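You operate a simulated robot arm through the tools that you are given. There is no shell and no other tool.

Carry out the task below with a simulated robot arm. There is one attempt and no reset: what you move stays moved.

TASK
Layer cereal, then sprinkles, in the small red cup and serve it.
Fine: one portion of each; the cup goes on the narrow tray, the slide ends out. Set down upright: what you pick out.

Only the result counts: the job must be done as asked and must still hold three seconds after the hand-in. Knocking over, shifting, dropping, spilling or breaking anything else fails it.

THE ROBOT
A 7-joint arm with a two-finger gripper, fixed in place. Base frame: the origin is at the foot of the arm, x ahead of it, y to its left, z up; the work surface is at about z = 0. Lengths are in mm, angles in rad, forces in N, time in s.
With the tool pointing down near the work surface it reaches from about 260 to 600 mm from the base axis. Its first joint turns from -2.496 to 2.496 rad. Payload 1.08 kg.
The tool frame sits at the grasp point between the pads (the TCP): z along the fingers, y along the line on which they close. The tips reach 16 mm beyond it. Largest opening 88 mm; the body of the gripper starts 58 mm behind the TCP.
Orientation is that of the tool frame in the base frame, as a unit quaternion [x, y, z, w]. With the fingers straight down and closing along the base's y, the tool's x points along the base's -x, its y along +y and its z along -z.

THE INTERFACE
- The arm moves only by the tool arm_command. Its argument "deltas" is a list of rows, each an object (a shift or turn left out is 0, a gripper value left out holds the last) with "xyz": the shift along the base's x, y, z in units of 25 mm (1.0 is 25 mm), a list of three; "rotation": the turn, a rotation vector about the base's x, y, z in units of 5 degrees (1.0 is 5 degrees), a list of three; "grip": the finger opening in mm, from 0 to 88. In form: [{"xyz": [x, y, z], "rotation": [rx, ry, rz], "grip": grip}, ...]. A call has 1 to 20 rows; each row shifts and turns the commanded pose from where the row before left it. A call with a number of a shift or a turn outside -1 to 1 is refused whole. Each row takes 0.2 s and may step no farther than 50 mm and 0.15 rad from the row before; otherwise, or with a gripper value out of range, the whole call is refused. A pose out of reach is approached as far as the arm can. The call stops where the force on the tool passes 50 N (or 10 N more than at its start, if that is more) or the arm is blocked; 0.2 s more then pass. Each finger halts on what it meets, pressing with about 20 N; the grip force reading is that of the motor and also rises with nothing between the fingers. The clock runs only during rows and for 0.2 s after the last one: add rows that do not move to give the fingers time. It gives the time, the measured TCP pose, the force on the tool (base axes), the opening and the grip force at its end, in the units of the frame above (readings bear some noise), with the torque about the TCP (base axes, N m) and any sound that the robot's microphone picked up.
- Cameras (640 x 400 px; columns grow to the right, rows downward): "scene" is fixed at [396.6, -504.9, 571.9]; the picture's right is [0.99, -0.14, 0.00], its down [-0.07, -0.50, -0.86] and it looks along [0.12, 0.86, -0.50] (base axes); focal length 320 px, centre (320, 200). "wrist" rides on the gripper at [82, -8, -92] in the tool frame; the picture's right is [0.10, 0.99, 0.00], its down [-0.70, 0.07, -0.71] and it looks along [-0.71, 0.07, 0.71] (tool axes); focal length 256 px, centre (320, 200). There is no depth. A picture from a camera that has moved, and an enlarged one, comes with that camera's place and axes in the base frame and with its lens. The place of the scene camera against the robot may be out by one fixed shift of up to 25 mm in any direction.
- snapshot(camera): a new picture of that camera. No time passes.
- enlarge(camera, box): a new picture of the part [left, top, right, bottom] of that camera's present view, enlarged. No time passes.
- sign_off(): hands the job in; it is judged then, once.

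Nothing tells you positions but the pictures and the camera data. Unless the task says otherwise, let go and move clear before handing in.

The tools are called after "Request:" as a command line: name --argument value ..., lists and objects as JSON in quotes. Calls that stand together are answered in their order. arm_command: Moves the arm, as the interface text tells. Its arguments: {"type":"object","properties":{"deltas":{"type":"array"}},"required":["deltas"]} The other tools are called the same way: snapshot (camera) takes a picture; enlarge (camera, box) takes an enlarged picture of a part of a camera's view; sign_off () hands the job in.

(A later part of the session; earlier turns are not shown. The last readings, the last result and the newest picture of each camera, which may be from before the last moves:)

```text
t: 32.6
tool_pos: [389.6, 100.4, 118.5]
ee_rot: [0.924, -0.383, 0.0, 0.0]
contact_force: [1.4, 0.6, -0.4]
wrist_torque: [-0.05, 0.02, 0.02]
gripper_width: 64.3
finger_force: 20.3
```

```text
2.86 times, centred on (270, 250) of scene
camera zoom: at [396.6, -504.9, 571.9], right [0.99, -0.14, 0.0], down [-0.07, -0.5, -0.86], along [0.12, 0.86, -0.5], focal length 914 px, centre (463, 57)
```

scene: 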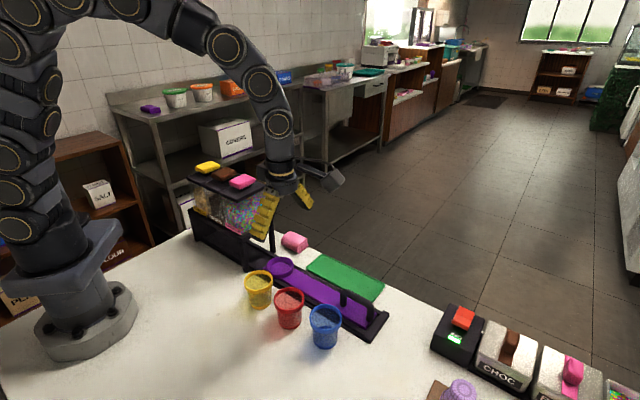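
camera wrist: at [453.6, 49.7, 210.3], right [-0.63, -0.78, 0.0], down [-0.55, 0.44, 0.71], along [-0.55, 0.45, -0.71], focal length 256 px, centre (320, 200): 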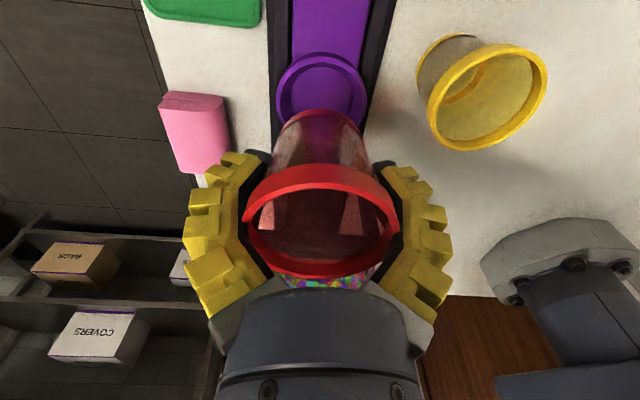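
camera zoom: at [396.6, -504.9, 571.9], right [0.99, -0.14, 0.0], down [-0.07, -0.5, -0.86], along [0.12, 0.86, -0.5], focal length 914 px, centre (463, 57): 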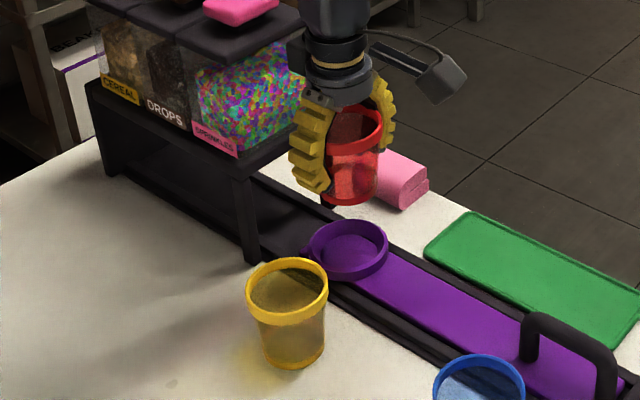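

The cup's p alignment with the ring is good; the ring centre seems about 3 mm further inward, so I shift that and descend part way, then check the clearance to the dispenser.

Request:
arm_command --deltas '[{"xyz": [-0.07, 0.07, -0.4]}, {"xyz": [0, 0, -0.6]}, {"xyz": [0, 0, -0.5]}, {"xyz": [0, 0, -0.3]}, {"xyz": [0, 0, 0]}]'

Request:
snapshot --camera "scene"

Request:
enlarge --camera "scene" --box '[220, 190, 330, 300]'

Request:
enlarge --camera "wrist" --box '[200, 60, 440, 300]'

```text
t: 33.8
tool_pos: [389.5, 101.9, 71.2]
ee_rot: [0.925, -0.381, 0.0, 0.0]
contact_force: [0.3, 0.1, -0.5]
wrist_torque: [-0.01, -0.04, -0.01]
gripper_width: 64.2
finger_force: 19.4
```

```text
taken
```

scene: 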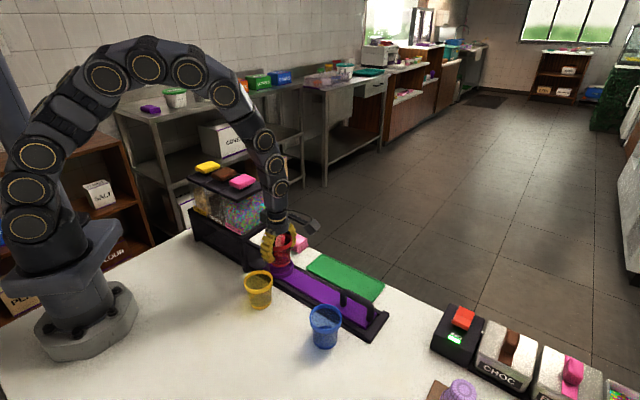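

```text
3.64 times, centred on (275, 245) of scene
camera zoom: at [396.6, -504.9, 571.9], right [0.99, -0.14, 0.0], down [-0.07, -0.5, -0.86], along [0.12, 0.86, -0.5], focal length 1163 px, centre (484, 36)
```

zoom: 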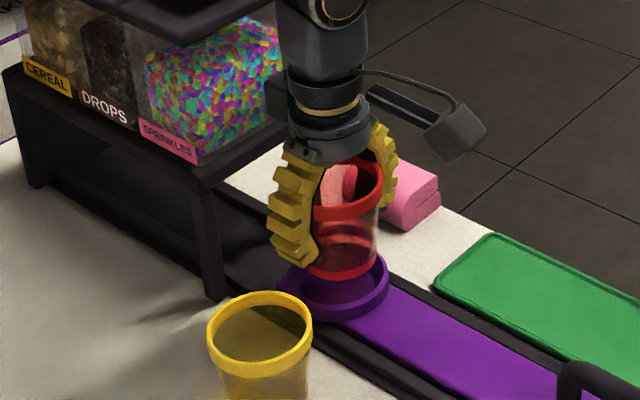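

```text
1.67 times, centred on (320, 180) of wrist
camera zoom: at [452.4, 51.6, 163.9], right [-0.63, -0.78, 0.0], down [-0.55, 0.44, 0.71], along [-0.55, 0.45, -0.7], focal length 427 px, centre (320, 233)
```

zoom: 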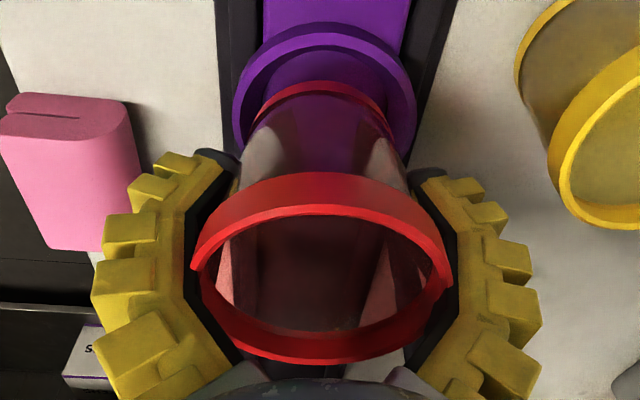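

The cup hovers over the ring, perhaps 2 mm short inward; I correct that and lower slowly, watching the force.

Request:
arm_command --deltas '[{"xyz": [-0.055, 0.055, -0.3]}, {"xyz": [0, 0, -0.3]}, {"xyz": [0, 0, -0.16]}, {"xyz": [0, 0, -0.08]}, {"xyz": [0, 0, 0]}]'

Request:
enlarge --camera "scene" --box '[220, 190, 330, 300]'

Request:
enlarge --camera "wrist" --box '[200, 60, 440, 300]'

```text
t: 35.0
tool_pos: [386.0, 104.3, 51.1]
ee_rot: [0.924, -0.382, 0.0, 0.0]
contact_force: [-0.5, 0.5, 0.1]
wrist_torque: [-0.01, 0.01, -0.03]
gripper_width: 64.3
finger_force: 19.7
```

```text
3.64 times, centred on (275, 245) of scene
camera zoom: at [396.6, -504.9, 571.9], right [0.99, -0.14, 0.0], down [-0.07, -0.5, -0.86], along [0.12, 0.86, -0.5], focal length 1163 px, centre (484, 36)
```

zoom: 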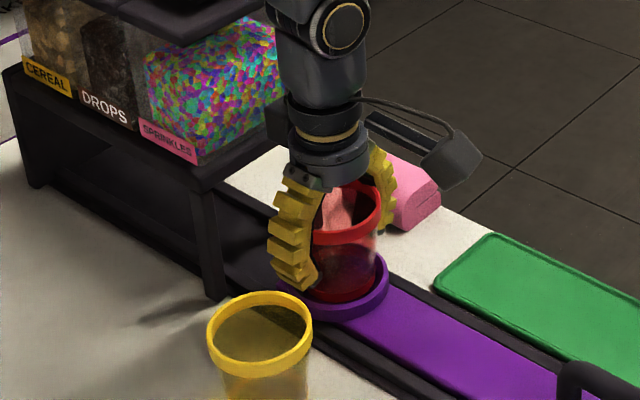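

```text
1.67 times, centred on (320, 180) of wrist
camera zoom: at [450.7, 53.6, 143.5], right [-0.63, -0.78, 0.0], down [-0.55, 0.44, 0.71], along [-0.55, 0.45, -0.71], focal length 427 px, centre (320, 233)
```

zoom: 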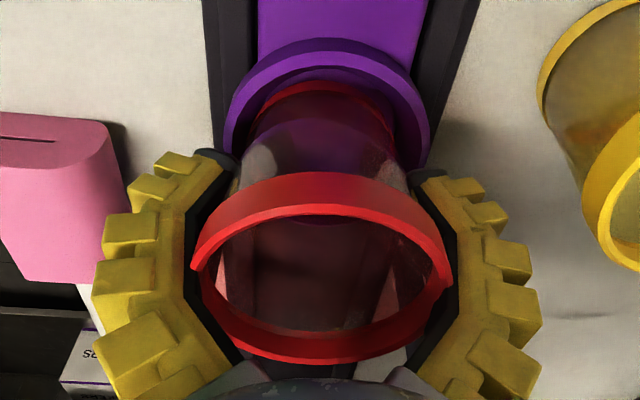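

The cup's base has entered the ring. I continue in 2 mm steps until I feel the floor.

Request:
arm_command --deltas '[{"xyz": [0, 0, -0.08]}, {"xyz": [0, 0, -0.08]}, {"xyz": [0, 0, 0]}]'

Request:
arm_command --deltas '[{"xyz": [0, 0, -0.06]}, {"xyz": [0, 0, -0.04]}, {"xyz": [0, 0, 0]}]'

```text
t: 35.8
tool_pos: [386.7, 103.4, 46.8]
ee_rot: [0.924, -0.383, 0.0, 0.0]
contact_force: [-2.8, -0.9, 10.6]
wrist_torque: [0.01, 0.14, -0.02]
gripper_width: 64.3
finger_force: 19.8
```

```text
t: 36.6
tool_pos: [386.2, 104.3, 46.0]
ee_rot: [0.924, -0.383, 0.001, 0.0]
contact_force: [-0.2, -1.8, 24.3]
wrist_torque: [-0.04, 0.06, -0.03]
gripper_width: 62.9
finger_force: 19.8
```

Firm contact at TCP z≈46–47, so the cup sits on the ring's floor. I check it is level before letting go.

Request:
enlarge --camera "scene" --box '[220, 190, 330, 300]'

Request:
enlarge --camera "wrist" --box '[200, 60, 440, 300]'

```text
3.64 times, centred on (275, 245) of scene
camera zoom: at [396.6, -504.9, 571.9], right [0.99, -0.14, 0.0], down [-0.07, -0.5, -0.86], along [0.12, 0.86, -0.5], focal length 1163 px, centre (484, 36)
```

zoom: 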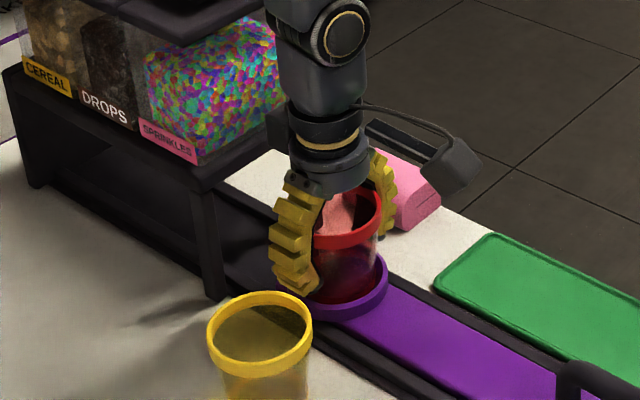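

```text
1.67 times, centred on (320, 180) of wrist
camera zoom: at [450.6, 53.7, 138.0], right [-0.63, -0.78, 0.0], down [-0.55, 0.44, 0.71], along [-0.55, 0.45, -0.71], focal length 427 px, centre (320, 233)
```

zoom: 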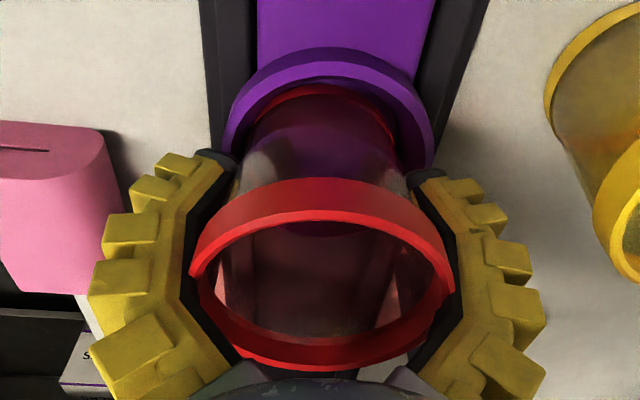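

The cup sits in the ring. I release with a modest opening (the yellow cup and pink item are near the fingertips) and rise straight up.

Request:
arm_command --deltas '[{"xyz": [0, 0, 0.06]}, {"grip": 70}, {"grip": 74}, {"grip": 74}, {"xyz": [0, 0, 0.1]}, {"xyz": [0, 0, 0]}]'

Request:
enlarge --camera "wrist" --box '[120, 50, 520, 300]'

Request:
enlarge --camera "scene" --box '[220, 190, 330, 300]'

```text
t: 38.0
tool_pos: [385.4, 104.3, 49.1]
ee_rot: [0.924, -0.382, -0.001, 0.0]
contact_force: [-0.4, 0.0, -0.6]
wrist_torque: [0.0, 0.0, -0.02]
gripper_width: 76.3
finger_force: 1.9
```

```text
1.60 times, centred on (320, 175) of wrist
camera zoom: at [449.6, 52.7, 141.5], right [-0.63, -0.78, 0.0], down [-0.55, 0.44, 0.71], along [-0.55, 0.45, -0.71], focal length 410 px, centre (320, 240)
```

zoom: 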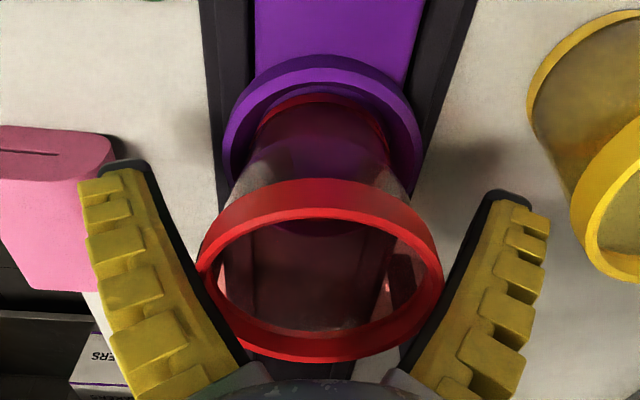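

```text
3.64 times, centred on (275, 245) of scene
camera zoom: at [396.6, -504.9, 571.9], right [0.99, -0.14, 0.0], down [-0.07, -0.5, -0.86], along [0.12, 0.86, -0.5], focal length 1163 px, centre (484, 36)
```

zoom: 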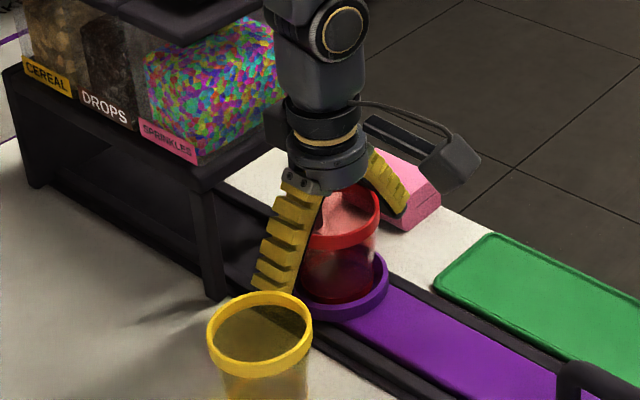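

Released with no residual force. I rise straight up and look at the seated cup.

Request:
arm_command --deltas '[{"xyz": [0, 0, 0.3]}, {"xyz": [0, 0, 0.5]}, {"xyz": [0, 0, 0.8]}, {"xyz": [0, 0, 0.9]}, {"xyz": [0, 0, 0.9]}, {"xyz": [0, 0, 0]}]'

Request:
enlarge --camera "wrist" --box '[220, 20, 420, 220]'

Request:
enlarge --camera "scene" --box '[220, 190, 330, 300]'

```text
t: 39.4
tool_pos: [385.5, 104.5, 135.5]
ee_rot: [0.924, -0.382, -0.001, 0.001]
contact_force: [0.6, 0.1, 0.1]
wrist_torque: [-0.03, 0.01, -0.03]
gripper_width: 76.4
finger_force: 1.6
```

```text
2.00 times, centred on (320, 120) of wrist
camera zoom: at [449.4, 53.1, 227.9], right [-0.63, -0.78, 0.0], down [-0.55, 0.44, 0.71], along [-0.55, 0.45, -0.7], focal length 512 px, centre (320, 360)
```

zoom: 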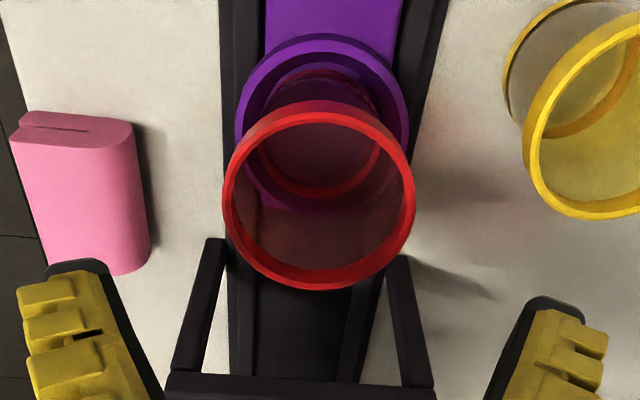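

```text
3.64 times, centred on (275, 245) of scene
camera zoom: at [396.6, -504.9, 571.9], right [0.99, -0.14, 0.0], down [-0.07, -0.5, -0.86], along [0.12, 0.86, -0.5], focal length 1163 px, centre (484, 36)
```

zoom: 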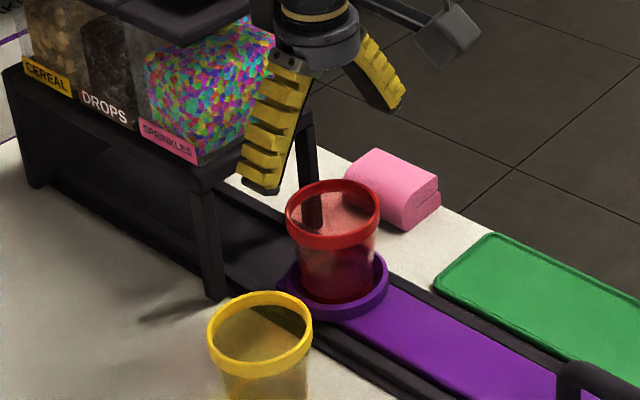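

The cup stands upright in the ring. Next I travel outward along the track at height to above the handle and look at it.

Request:
arm_command --deltas '[{"xyz": [0.7, -0.7, 0.2], "grip": 60}, {"xyz": [0.7, -0.7, 0.2]}, {"xyz": [0.7, -0.7, 0]}, {"xyz": [0.7, -0.7, 0]}, {"xyz": [0.7, -0.7, 0]}, {"xyz": [0.7, -0.7, 0]}, {"xyz": [0.7, -0.7, 0]}, {"xyz": [0.7, -0.7, 0]}, {"xyz": [0, 0, 0]}]'

Request:
snapshot --camera "wrist"

Request:
enlarge --camera "wrist" --box '[240, 0, 400, 160]'

Request:
enlarge --camera "scene" --box '[280, 230, 400, 350]'

```text
t: 41.4
tool_pos: [527.3, -37.0, 144.1]
ee_rot: [0.924, -0.382, 0.0, 0.0]
contact_force: [0.4, -0.7, -0.2]
wrist_torque: [0.0, 0.01, 0.0]
gripper_width: 63.5
finger_force: 3.3
```

```text
taken
camera wrist: at [590.8, -88.0, 236.7], right [-0.63, -0.78, 0.0], down [-0.55, 0.44, 0.71], along [-0.55, 0.45, -0.71], focal length 256 px, centre (320, 200)
```

wrist: 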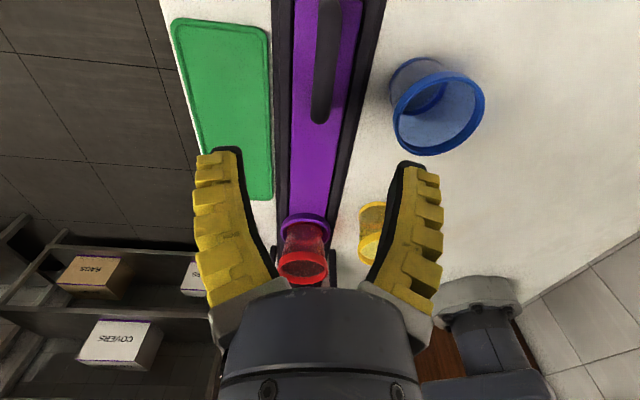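

```text
2.50 times, centred on (320, 80) of wrist
camera zoom: at [590.8, -88.0, 236.7], right [-0.63, -0.78, 0.0], down [-0.55, 0.44, 0.71], along [-0.55, 0.45, -0.71], focal length 640 px, centre (320, 500)
```

zoom: 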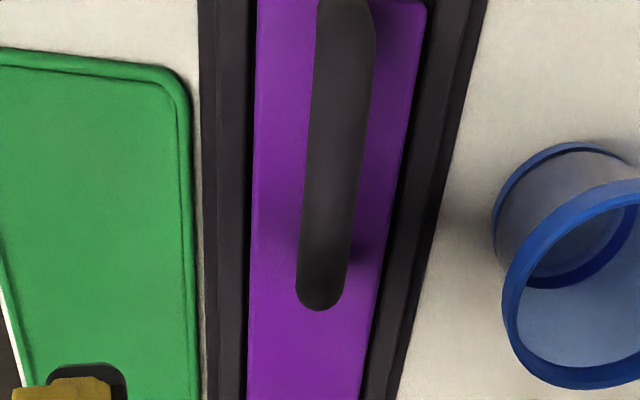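

```text
3.33 times, centred on (340, 290) of scene
camera zoom: at [396.6, -504.9, 571.9], right [0.99, -0.14, 0.0], down [-0.07, -0.5, -0.86], along [0.12, 0.86, -0.5], focal length 1066 px, centre (253, -100)
```

zoom: 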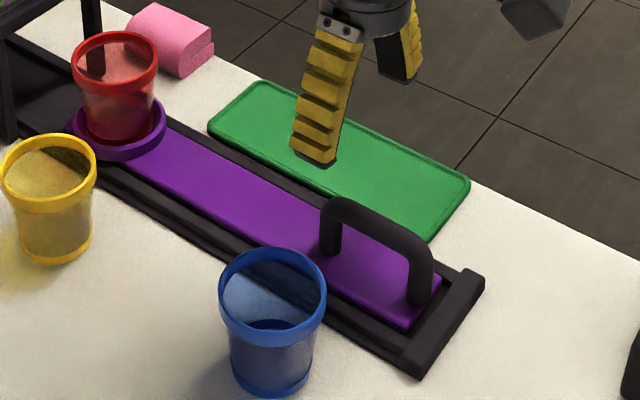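

The handle bar lies at p≈345.6 from s≈383 to 460, its top at z≈55. I position over it near the middle, narrow the fingers to 45 mm to keep off the blue cup, and descend.

Request:
arm_command --deltas '[{"xyz": [0.4, -0.44, 0], "grip": 45}, {"xyz": [0.4, -0.44, 0], "grip": 45}, {"xyz": [0, 0, -0.6]}, {"xyz": [0, 0, -0.7]}, {"xyz": [0, 0, -0.6]}, {"xyz": [0, 0, 0]}]'

Request:
snapshot --camera "wrist"

Request:
enlarge --camera "scene" --box '[280, 230, 400, 350]'

```text
t: 42.8
tool_pos: [544.6, -57.5, 97.4]
ee_rot: [0.924, -0.382, 0.0, 0.001]
contact_force: [0.2, -0.3, 0.1]
wrist_torque: [0.02, 0.01, -0.01]
gripper_width: 49.9
finger_force: 3.9
```

```text
taken
camera wrist: at [609.6, -109.0, 190.0], right [-0.63, -0.78, 0.0], down [-0.55, 0.44, 0.71], along [-0.55, 0.45, -0.7], focal length 256 px, centre (320, 200)
```

wrist: 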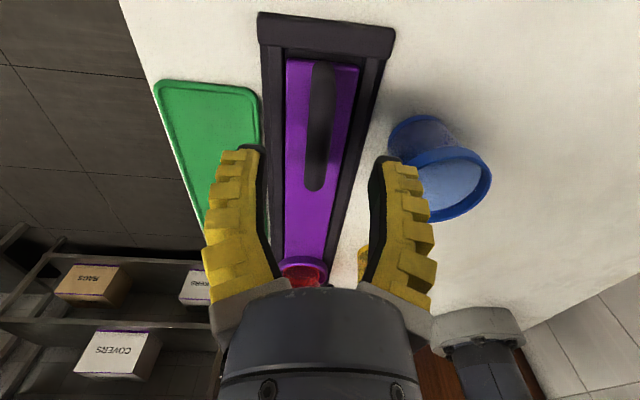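

```text
3.33 times, centred on (340, 290) of scene
camera zoom: at [396.6, -504.9, 571.9], right [0.99, -0.14, 0.0], down [-0.07, -0.5, -0.86], along [0.12, 0.86, -0.5], focal length 1066 px, centre (253, -100)
```

zoom: 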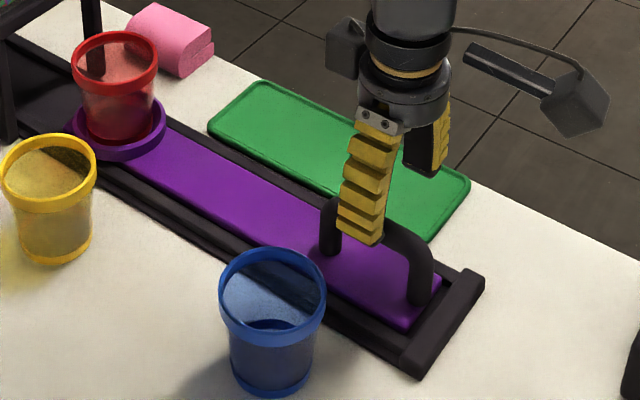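

I'm centred over the handle with both fingers clear of the blue cup. I descend to z≈45 and close on the bar.

Request:
arm_command --deltas '[{"xyz": [0, 0, -0.6]}, {"xyz": [0, 0, -0.6]}, {"xyz": [0, 0, -0.5]}, {"xyz": [0, 0, -0.4]}, {"xyz": [0, 0, 0]}]'

Request:
enlarge --camera "scene" --box '[280, 230, 400, 350]'

Request:
snapshot --camera "wrist"

```text
t: 44.0
tool_pos: [545.2, -58.7, 44.8]
ee_rot: [0.924, -0.383, -0.001, 0.0]
contact_force: [-0.5, 0.1, -0.1]
wrist_torque: [0.0, 0.03, -0.03]
gripper_width: 49.6
finger_force: 2.9
```

```text
3.33 times, centred on (340, 290) of scene
camera zoom: at [396.6, -504.9, 571.9], right [0.99, -0.14, 0.0], down [-0.07, -0.5, -0.86], along [0.12, 0.86, -0.5], focal length 1066 px, centre (253, -100)
```

zoom: 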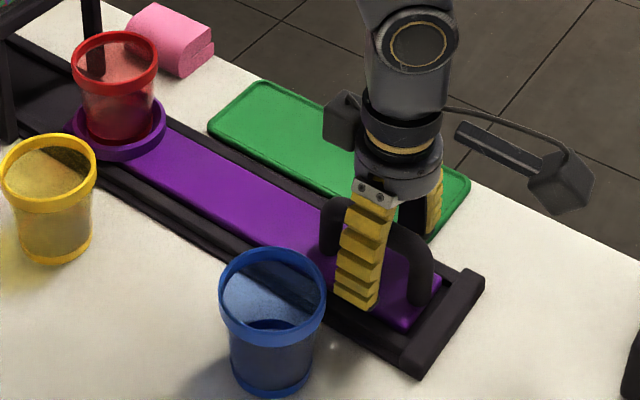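

```text
taken
camera wrist: at [609.9, -109.9, 137.2], right [-0.63, -0.78, 0.0], down [-0.55, 0.44, 0.71], along [-0.55, 0.45, -0.7], focal length 256 px, centre (320, 200)
```

wrist: 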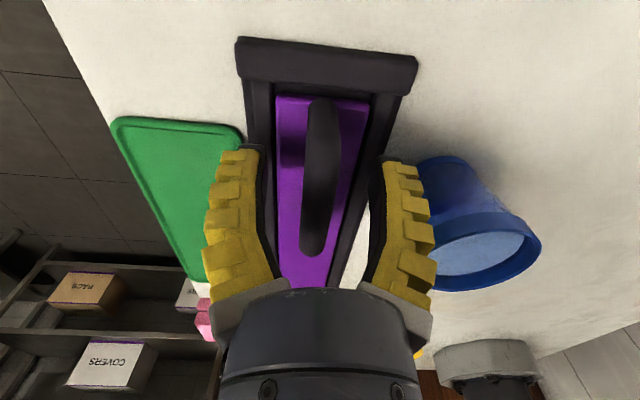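

The fingers straddle the bar. I close on it.

Request:
arm_command --deltas '[{"grip": 20}, {"grip": 5}, {"grip": 5}, {"grip": 5}]'

Request:
snapshot --camera "wrist"

Request:
enlarge --camera "scene" --box '[280, 230, 400, 350]'

```text
t: 45.0
tool_pos: [546.0, -58.8, 43.9]
ee_rot: [0.924, -0.383, 0.0, -0.001]
contact_force: [-0.1, -0.4, 0.2]
wrist_torque: [0.0, 0.02, 0.01]
gripper_width: 10.5
finger_force: 3.9
```

```text
taken
camera wrist: at [609.9, -109.8, 137.2], right [-0.63, -0.78, 0.0], down [-0.55, 0.44, 0.71], along [-0.55, 0.45, -0.7], focal length 256 px, centre (320, 200)
```

wrist: 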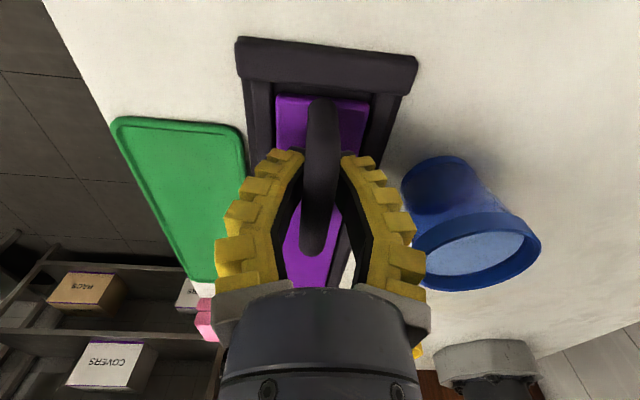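

```text
3.33 times, centred on (340, 290) of scene
camera zoom: at [396.6, -504.9, 571.9], right [0.99, -0.14, 0.0], down [-0.07, -0.5, -0.86], along [0.12, 0.86, -0.5], focal length 1066 px, centre (253, -100)
```

zoom: 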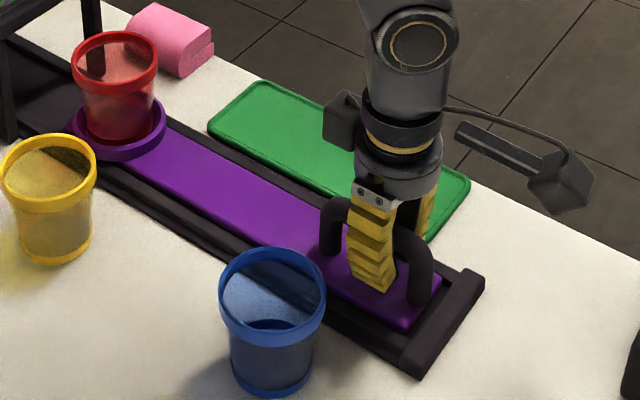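

The fingers encircle the bar without pressing it. I close fully so the tips lock beneath the bar, then start pushing the slide gently inward, measuring the dispenser on the way.

Request:
arm_command --deltas '[{"grip": 0}, {"grip": 0}, {"grip": 0}]'

Request:
enlarge --camera "wrist" --box '[220, 80, 420, 290]'

Request:
arm_command --deltas '[{"xyz": [-0.1, 0.1, 0]}, {"xyz": [-0.15, 0.15, 0]}, {"xyz": [-0.2, 0.2, 0]}, {"xyz": [-0.2, 0.2, 0]}, {"xyz": [-0.15, 0.15, 0]}, {"xyz": [0, 0, 0]}]'

Request:
enlarge --camera "scene" --box '[240, 200, 400, 350]'

```text
t: 45.8
tool_pos: [545.0, -57.0, 43.6]
ee_rot: [0.924, -0.382, -0.001, 0.0]
contact_force: [10.2, 8.1, -15.1]
wrist_torque: [-0.09, -0.03, 0.02]
gripper_width: 6.3
finger_force: 22.6
```

```text
1.90 times, centred on (320, 185) of wrist
camera zoom: at [610.0, -108.8, 136.5], right [-0.63, -0.78, 0.0], down [-0.55, 0.44, 0.71], along [-0.55, 0.45, -0.7], focal length 488 px, centre (320, 229)
```

zoom: 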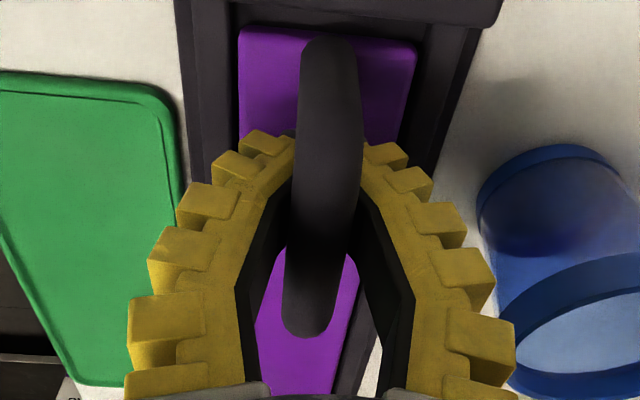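

```text
t: 47.2
tool_pos: [526.0, -37.4, 44.1]
ee_rot: [0.924, -0.383, 0.0, 0.0]
contact_force: [9.5, 10.8, -19.6]
wrist_torque: [-0.12, 0.03, -0.03]
gripper_width: 6.0
finger_force: 22.0
```

```text
2.67 times, centred on (320, 275) of scene
camera zoom: at [396.6, -504.9, 571.9], right [0.99, -0.14, 0.0], down [-0.07, -0.5, -0.86], along [0.12, 0.86, -0.5], focal length 853 px, centre (320, 0)
```

zoom: 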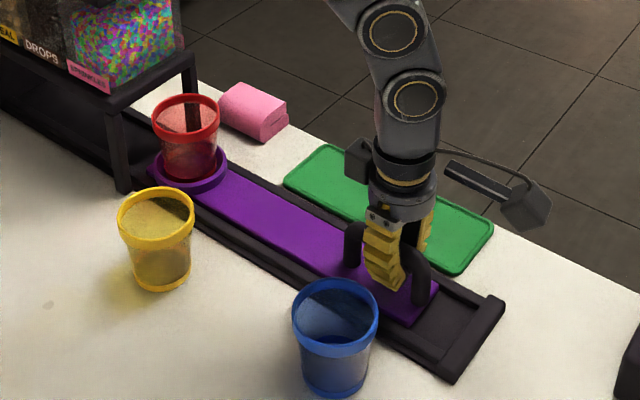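

The grip holds the bar firmly and the slide moves with the hand (about 28 mm so far). I correct a slight sideways load and keep pushing in small steps, watching force and cup clearance.

Request:
arm_command --deltas '[{"xyz": [0.02, 0.02, -0.03]}, {"xyz": [-0.2, 0.2, 0]}, {"xyz": [-0.25, 0.25, 0]}, {"xyz": [-0.25, 0.25, 0]}, {"xyz": [-0.25, 0.25, 0]}, {"xyz": [-0.15, 0.15, 0]}, {"xyz": [0, 0, 0]}]'

Request:
enlarge --camera "scene" --box '[200, 180, 360, 330]'

```text
t: 48.8
tool_pos: [497.5, -10.0, 42.8]
ee_rot: [0.924, -0.383, -0.001, 0.0]
contact_force: [1.4, 1.8, -10.1]
wrist_torque: [-0.03, -0.01, 0.01]
gripper_width: 6.2
finger_force: 21.7
```

```text
2.67 times, centred on (280, 255) of scene
camera zoom: at [396.6, -504.9, 571.9], right [0.99, -0.14, 0.0], down [-0.07, -0.5, -0.86], along [0.12, 0.86, -0.5], focal length 853 px, centre (427, 53)
```

zoom: 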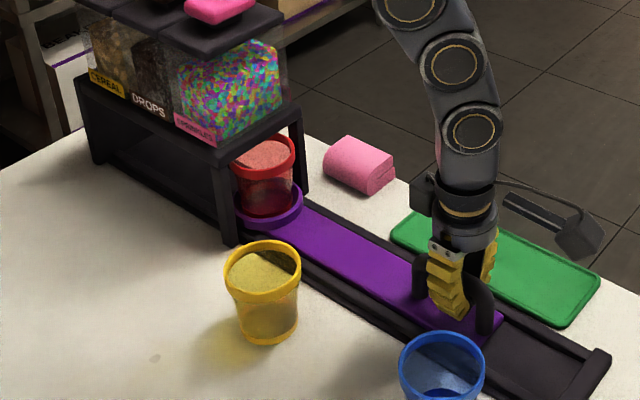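

About 67 mm in, the cup is passing under the frame with little resistance. I continue.

Request:
arm_command --deltas '[{"xyz": [-0.2, 0.2, 0]}, {"xyz": [-0.25, 0.25, 0]}, {"xyz": [-0.25, 0.25, 0]}, {"xyz": [-0.2, 0.2, 0]}, {"xyz": [-0.1, 0.1, 0]}, {"xyz": [0, 0, 0]}]'

Request:
enlarge --camera "scene" --box '[180, 160, 340, 310]'

Request:
arm_command --deltas '[{"xyz": [-0.2, 0.2, 0]}, {"xyz": [-0.25, 0.25, 0]}, {"xyz": [-0.25, 0.25, 0]}, {"xyz": [-0.25, 0.25, 0]}, {"xyz": [-0.25, 0.25, 0]}, {"xyz": [-0.2, 0.2, 0]}, {"xyz": [-0.1, 0.1, 0]}, {"xyz": [0, 0, 0]}]'

Request:
enlarge --camera "scene" --box '[180, 160, 340, 310]'

```text
t: 50.2
tool_pos: [473.7, 14.5, 43.0]
ee_rot: [0.924, -0.382, -0.001, 0.0]
contact_force: [2.2, 0.3, -16.9]
wrist_torque: [-0.12, -0.12, 0.04]
gripper_width: 5.7
finger_force: 22.2
```

```text
2.67 times, centred on (260, 235) of scene
camera zoom: at [396.6, -504.9, 571.9], right [0.99, -0.14, 0.0], down [-0.07, -0.5, -0.86], along [0.12, 0.86, -0.5], focal length 853 px, centre (480, 107)
```

zoom: 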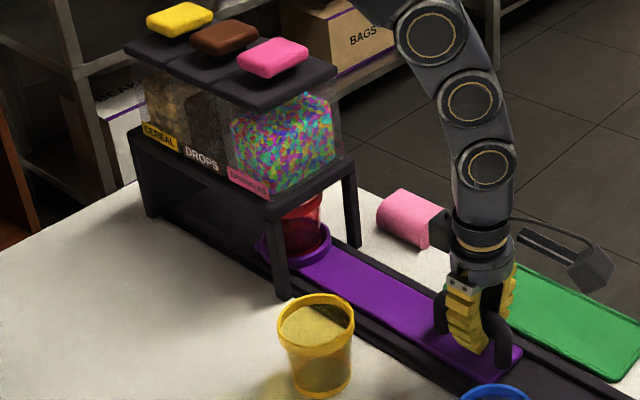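

```text
t: 52.0
tool_pos: [436.8, 51.8, 42.3]
ee_rot: [0.924, -0.383, -0.001, 0.001]
contact_force: [-14.2, -13.2, -1.7]
wrist_torque: [0.13, -0.15, -0.02]
gripper_width: 5.9
finger_force: 22.3
```

```text
2.67 times, centred on (260, 235) of scene
camera zoom: at [396.6, -504.9, 571.9], right [0.99, -0.14, 0.0], down [-0.07, -0.5, -0.86], along [0.12, 0.86, -0.5], focal length 853 px, centre (480, 107)
```

zoom: 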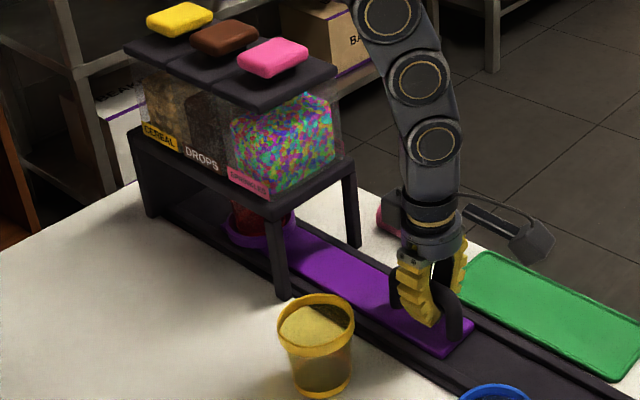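

No detent sound so far; about 156 mm in. I ease a sideways load and continue the last part carefully toward the cereal position.

Request:
arm_command --deltas '[{"xyz": [-0.025, -0.025, 0]}, {"xyz": [-0.2, 0.2, 0]}, {"xyz": [-0.25, 0.25, 0]}, {"xyz": [-0.25, 0.25, 0]}, {"xyz": [-0.2, 0.2, 0]}, {"xyz": [-0.1, 0.1, 0]}, {"xyz": [0, 0, 0]}]'

Request:
enlarge --camera "scene" --box '[180, 160, 340, 310]'

Request:
snapshot --camera "wrist"

```text
t: 53.6
tool_pos: [412.2, 76.9, 42.8]
ee_rot: [0.924, -0.382, 0.0, 0.0]
contact_force: [1.9, 3.0, -26.1]
wrist_torque: [0.04, 0.05, -0.02]
gripper_width: 6.0
finger_force: 22.2
```

```text
2.67 times, centred on (260, 235) of scene
camera zoom: at [396.6, -504.9, 571.9], right [0.99, -0.14, 0.0], down [-0.07, -0.5, -0.86], along [0.12, 0.86, -0.5], focal length 853 px, centre (480, 107)
```

zoom: 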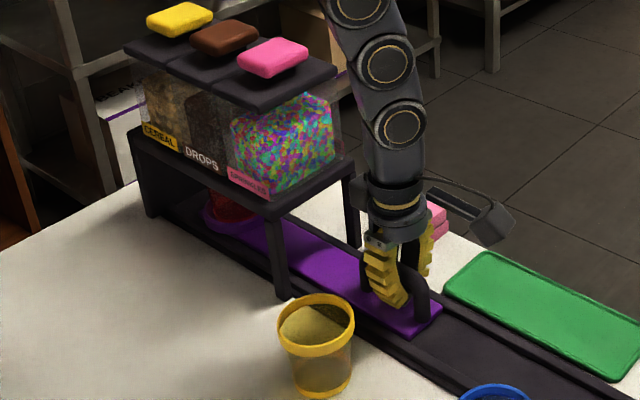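

```text
taken
camera wrist: at [475.3, 25.8, 135.6], right [-0.63, -0.78, 0.0], down [-0.55, 0.44, 0.71], along [-0.55, 0.45, -0.71], focal length 256 px, centre (320, 200)
```

wrist: 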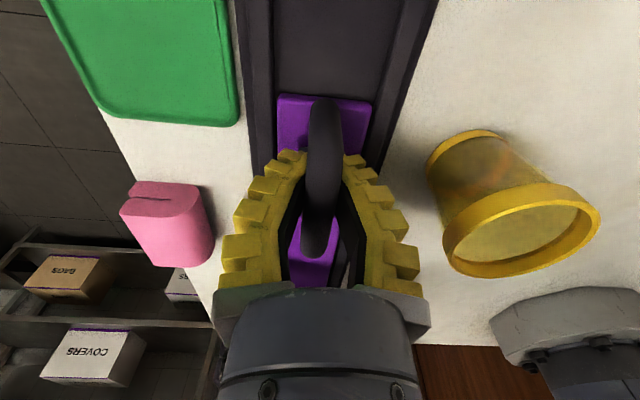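

The slide is about 190 mm in, with the cup near the far hoppers. Before finishing I need exact button positions, so I let go of the handle and rise to measure the dispenser from above.

Request:
arm_command --deltas '[{"grip": 25}, {"grip": 45}, {"grip": 45}, {"xyz": [0, 0, 0.4]}, {"xyz": [0, 0, 0.8]}, {"xyz": [0, 0, 1.0]}, {"xyz": [0, 0, 1.0]}, {"xyz": [0, 0, 1.0]}, {"xyz": [0, 0, 1.0]}, {"xyz": [0, 0, 1.0]}, {"xyz": [0, 0, 1.0]}, {"xyz": [0, 0, 1.0]}, {"xyz": [0, 0, 1.0]}, {"xyz": [0, 0, 1.0]}, {"xyz": [0, 0, 1.0]}, {"xyz": [0, 0, 1.0]}, {"xyz": [0, 0, 1.0]}, {"xyz": [0, 0, 1.0]}, {"xyz": [0, 0, 0]}]'

Request:
snapshot --camera "wrist"

Request:
enlarge --camera "wrist" --box '[220, 100, 420, 300]'

Request:
enlarge --camera "scene" --box '[180, 160, 340, 310]'

```text
t: 57.6
tool_pos: [410.5, 76.7, 399.0]
ee_rot: [0.924, -0.382, 0.0, 0.001]
contact_force: [0.7, -0.6, -0.2]
wrist_torque: [-0.03, 0.02, 0.03]
gripper_width: 49.8
finger_force: 2.9
```

```text
taken
camera wrist: at [475.4, 25.6, 491.6], right [-0.63, -0.78, 0.0], down [-0.55, 0.44, 0.71], along [-0.55, 0.45, -0.7], focal length 256 px, centre (320, 200)
```

wrist: 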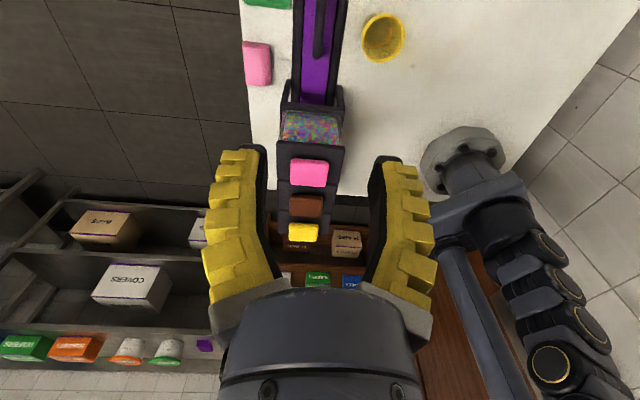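

```text
2.00 times, centred on (320, 200) of wrist
camera zoom: at [475.4, 25.6, 491.6], right [-0.63, -0.78, 0.0], down [-0.55, 0.44, 0.71], along [-0.55, 0.45, -0.7], focal length 512 px, centre (320, 200)
```

zoom: 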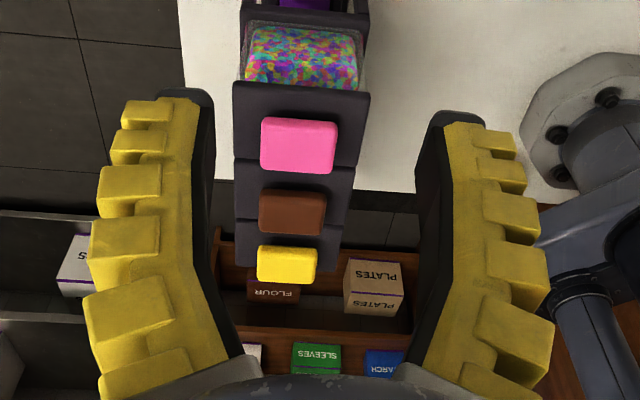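

```text
2.67 times, centred on (260, 235) of scene
camera zoom: at [396.6, -504.9, 571.9], right [0.99, -0.14, 0.0], down [-0.07, -0.5, -0.86], along [0.12, 0.86, -0.5], focal length 853 px, centre (480, 107)
```

zoom: 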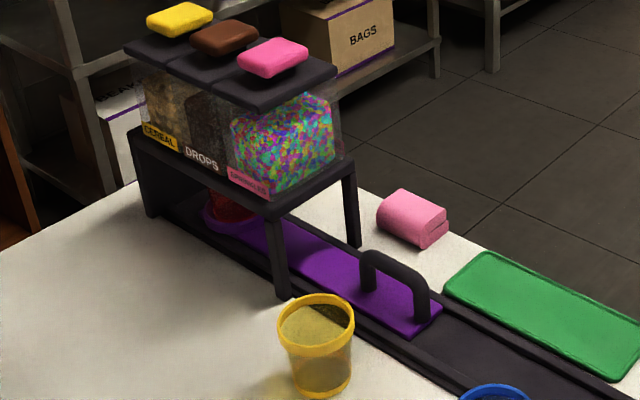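

The slide stayed put when released. I now shift the camera inward along the track for a second bearing on the buttons.

Request:
arm_command --deltas '[{"xyz": [-0.85, 0.85, 0]}, {"xyz": [-0.85, 0.85, 0]}, {"xyz": [-0.85, 0.85, 0]}, {"xyz": [-0.85, 0.85, 0]}, {"xyz": [0, 0, 0]}]'

Request:
enlarge --camera "wrist" --box '[220, 20, 420, 220]'

Request:
arm_command --deltas '[{"xyz": [-0.85, 0.85, 0]}, {"xyz": [-0.85, 0.85, 0]}, {"xyz": [-0.85, 0.85, 0]}, {"xyz": [0, 0, 0]}]'

Request:
enlarge --camera "wrist" --box '[220, 0, 420, 200]'

```text
t: 58.8
tool_pos: [327.8, 162.5, 397.8]
ee_rot: [0.924, -0.383, 0.0, 0.0]
contact_force: [0.1, 0.7, 0.0]
wrist_torque: [0.0, 0.0, 0.01]
gripper_width: 49.6
finger_force: 3.1
```

```text
2.00 times, centred on (320, 120) of wrist
camera zoom: at [392.2, 110.9, 489.8], right [-0.63, -0.78, 0.0], down [-0.55, 0.44, 0.71], along [-0.55, 0.45, -0.7], focal length 512 px, centre (320, 360)
```

zoom: 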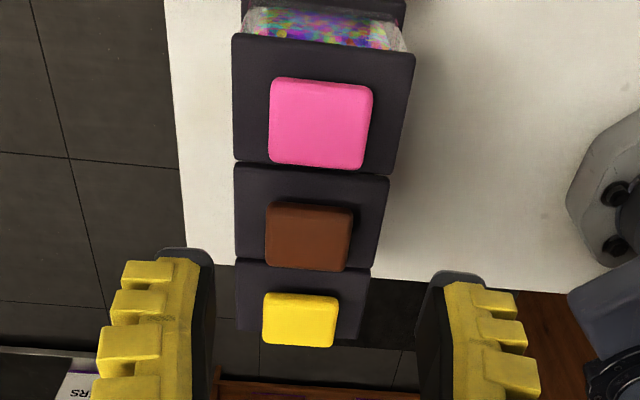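

```text
t: 59.8
tool_pos: [263.9, 225.0, 396.5]
ee_rot: [0.924, -0.383, 0.0, 0.0]
contact_force: [0.0, -0.3, 0.1]
wrist_torque: [0.0, -0.02, 0.0]
gripper_width: 49.4
finger_force: 3.4
```

```text
2.00 times, centred on (320, 100) of wrist
camera zoom: at [327.4, 174.0, 490.0], right [-0.63, -0.78, 0.0], down [-0.55, 0.44, 0.71], along [-0.55, 0.45, -0.7], focal length 512 px, centre (320, 400)
```

zoom: 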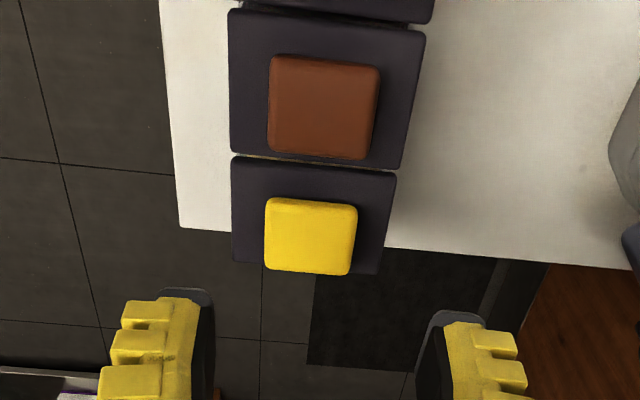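

The button tops are at z≈226 with centres at s≈100 (sprinkles), 35 (drops) and -29 (cereal), all at p≈346–347. The cup needs about 35 mm more travel, so I return to the handle and grip it again.

Request:
arm_command --deltas '[{"xyz": [0.85, -0.85, 0]}, {"xyz": [0.85, -0.85, 0]}, {"xyz": [0.85, -0.85, 0]}, {"xyz": [0.85, -0.85, 0]}, {"xyz": [0.85, -0.85, 0]}, {"xyz": [0.85, -0.85, 0]}, {"xyz": [0.85, -0.85, 0]}, {"xyz": [0, 0, -1]}, {"xyz": [0, 0, -1]}, {"xyz": [0, 0, -1]}, {"xyz": [0, 0, -1]}, {"xyz": [0, 0, -1]}, {"xyz": [0, 0, -1]}, {"xyz": [0, 0, -1]}, {"xyz": [0, 0, -1]}, {"xyz": [0, 0, -1]}, {"xyz": [0, 0, -1]}, {"xyz": [0, 0, -0.5]}, {"xyz": [0, 0, 0]}]'

Request:
snapshot --camera "wrist"

```text
t: 63.8
tool_pos: [410.2, 77.4, 137.6]
ee_rot: [0.924, -0.382, 0.0, 0.0]
contact_force: [0.0, 0.1, 0.0]
wrist_torque: [0.0, 0.0, -0.01]
gripper_width: 49.8
finger_force: 3.1
```

```text
taken
camera wrist: at [474.6, 25.9, 229.6], right [-0.63, -0.78, 0.0], down [-0.55, 0.44, 0.71], along [-0.55, 0.45, -0.71], focal length 256 px, centre (320, 200)
```

wrist: 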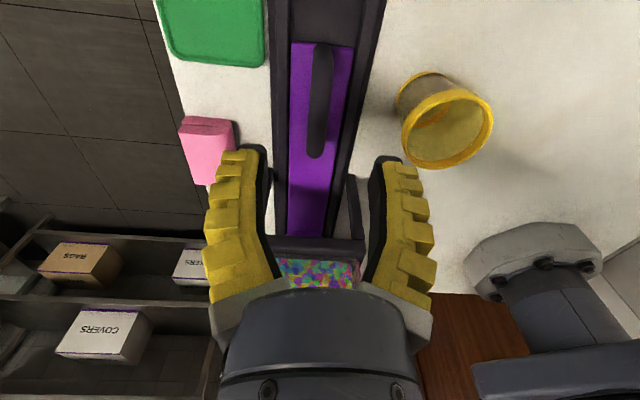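

The handle is right where I left it (about 192 mm in). I descend and close on it again.

Request:
arm_command --deltas '[{"xyz": [0, 0, -0.9]}, {"xyz": [0, 0, -0.9]}, {"xyz": [0, 0, -0.9]}, {"xyz": [0, 0, -0.6]}, {"xyz": [0, 0, -0.4]}, {"xyz": [0, 0, 0]}, {"grip": 20}, {"grip": 3}, {"grip": 0}, {"grip": 0}]'

Request:
arm_command --deltas '[{"xyz": [-0.15, 0.15, 0]}, {"xyz": [-0.2, 0.2, 0]}, {"xyz": [-0.15, 0.15, 0]}, {"xyz": [-0.1, 0.1, 0]}, {"xyz": [0, 0, 0]}]'

Request:
enlarge --camera "scene" --box '[180, 160, 340, 310]'

```text
t: 66.0
tool_pos: [410.0, 76.6, 42.4]
ee_rot: [0.924, -0.382, 0.001, 0.001]
contact_force: [4.3, 5.3, -11.8]
wrist_torque: [-0.04, -0.01, 0.01]
gripper_width: 5.9
finger_force: 21.6
```

```text
t: 67.2
tool_pos: [396.2, 91.0, 42.4]
ee_rot: [0.924, -0.383, 0.0, 0.0]
contact_force: [2.0, 1.8, -6.4]
wrist_torque: [-0.03, -0.04, -0.08]
gripper_width: 6.0
finger_force: 21.8
```

```text
2.67 times, centred on (260, 235) of scene
camera zoom: at [396.6, -504.9, 571.9], right [0.99, -0.14, 0.0], down [-0.07, -0.5, -0.86], along [0.12, 0.86, -0.5], focal length 853 px, centre (480, 107)
```

zoom: 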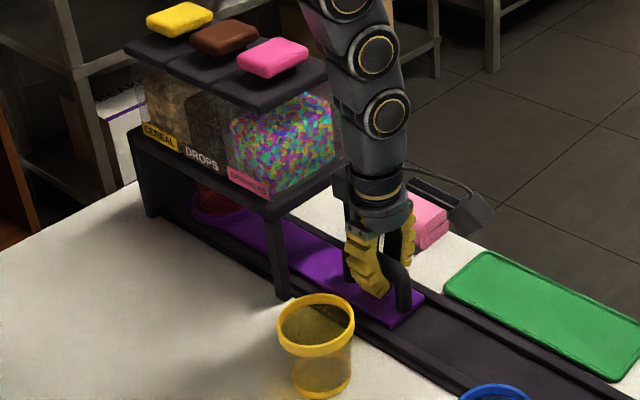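

At about 212 mm; 13 mm remain. I push in small steps, alert for an end stop.

Request:
arm_command --deltas '[{"xyz": [-0.1, 0.1, 0]}, {"xyz": [-0.1, 0.1, 0]}, {"xyz": [-0.08, 0.08, 0]}, {"xyz": [0, 0, 0]}]'

Request:
arm_command --deltas '[{"xyz": [-0.06, 0.06, 0]}, {"xyz": [-0.05, 0.05, 0]}, {"xyz": [0, 0, 0]}]'

Request:
enlarge --camera "scene" --box '[180, 160, 340, 310]'

Request:
snapshot --camera "wrist"

```text
t: 68.2
tool_pos: [388.7, 98.7, 42.4]
ee_rot: [0.924, -0.382, 0.0, 0.0]
contact_force: [4.3, 5.8, -8.3]
wrist_torque: [-0.06, 0.02, -0.05]
gripper_width: 6.2
finger_force: 21.6
```

```text
t: 69.0
tool_pos: [386.8, 101.7, 43.7]
ee_rot: [0.925, -0.381, 0.0, -0.001]
contact_force: [8.4, 11.3, -13.4]
wrist_torque: [-0.1, 0.03, -0.03]
gripper_width: 6.0
finger_force: 22.3
```

```text
2.67 times, centred on (260, 235) of scene
camera zoom: at [396.6, -504.9, 571.9], right [0.99, -0.14, 0.0], down [-0.07, -0.5, -0.86], along [0.12, 0.86, -0.5], focal length 853 px, centre (480, 107)
```

zoom: 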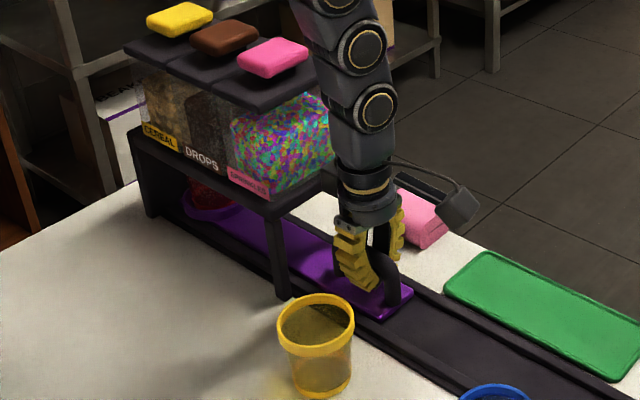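

```text
taken
camera wrist: at [450.9, 50.0, 136.0], right [-0.63, -0.78, 0.0], down [-0.55, 0.44, 0.71], along [-0.55, 0.45, -0.71], focal length 256 px, centre (320, 200)
```

wrist: 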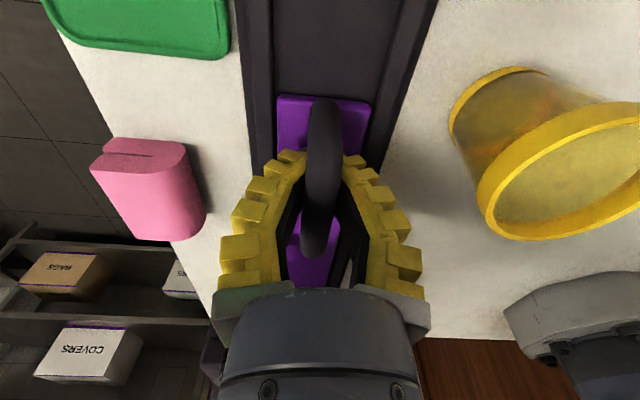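

The cup is now about under the cereal hopper (ring s≈-25). I push 2 mm more, let go of the handle and rise.

Request:
arm_command --deltas '[{"xyz": [-0.03, 0.07, 0]}, {"xyz": [0, 0, 0]}, {"grip": 25}, {"grip": 45}, {"grip": 45}, {"xyz": [0, 0, 0.4]}, {"xyz": [0, 0, 0.8]}, {"xyz": [0, 0, 1.0]}, {"xyz": [0, 0, 1.0]}, {"xyz": [0, 0, 1.0]}, {"xyz": [0, 0, 1.0]}, {"xyz": [0, 0, 1.0]}, {"xyz": [0, 0, 1.0]}, {"xyz": [0, 0, 1.0]}, {"xyz": [0, 0, 1.0]}, {"xyz": [0, 0, 1.0]}, {"xyz": [0, 0, 1.0]}, {"xyz": [0, 0, 0]}]'

Request:
snapshot --camera "scene"

Request:
enlarge --camera "scene" --box '[190, 190, 290, 290]'

Request:
snapshot --camera "wrist"

```text
t: 72.8
tool_pos: [383.0, 103.0, 322.0]
ee_rot: [0.924, -0.383, 0.0, 0.0]
contact_force: [-0.2, 1.2, -0.6]
wrist_torque: [0.0, 0.0, -0.04]
gripper_width: 49.5
finger_force: 3.6
```

```text
taken
```

scene: 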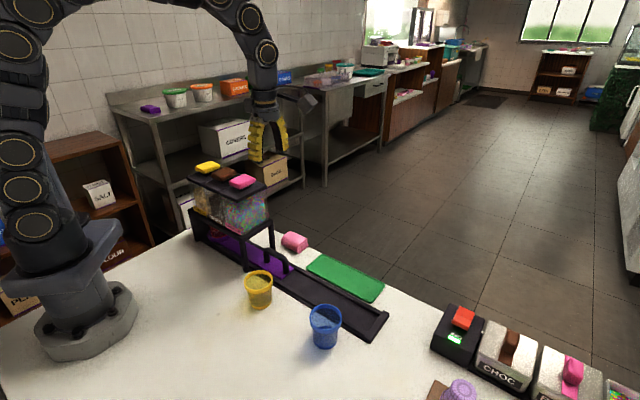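

```text
4.00 times, centred on (240, 240) of scene
camera zoom: at [396.6, -504.9, 571.9], right [0.99, -0.14, 0.0], down [-0.07, -0.5, -0.86], along [0.12, 0.86, -0.5], focal length 1280 px, centre (640, 40)
```

zoom: 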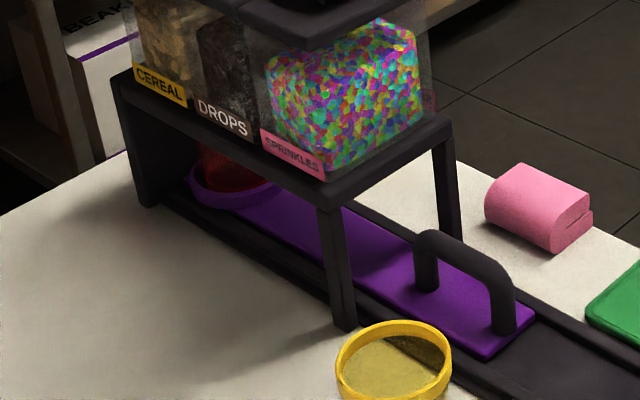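

```text
taken
camera wrist: at [447.5, 51.5, 415.8], right [-0.63, -0.78, 0.0], down [-0.55, 0.44, 0.71], along [-0.55, 0.45, -0.7], focal length 256 px, centre (320, 200)
```

wrist: 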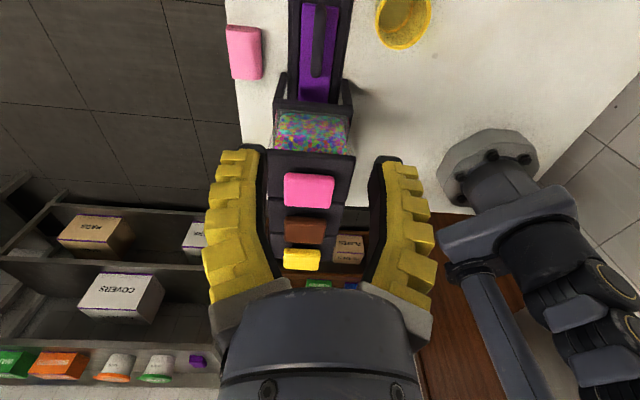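

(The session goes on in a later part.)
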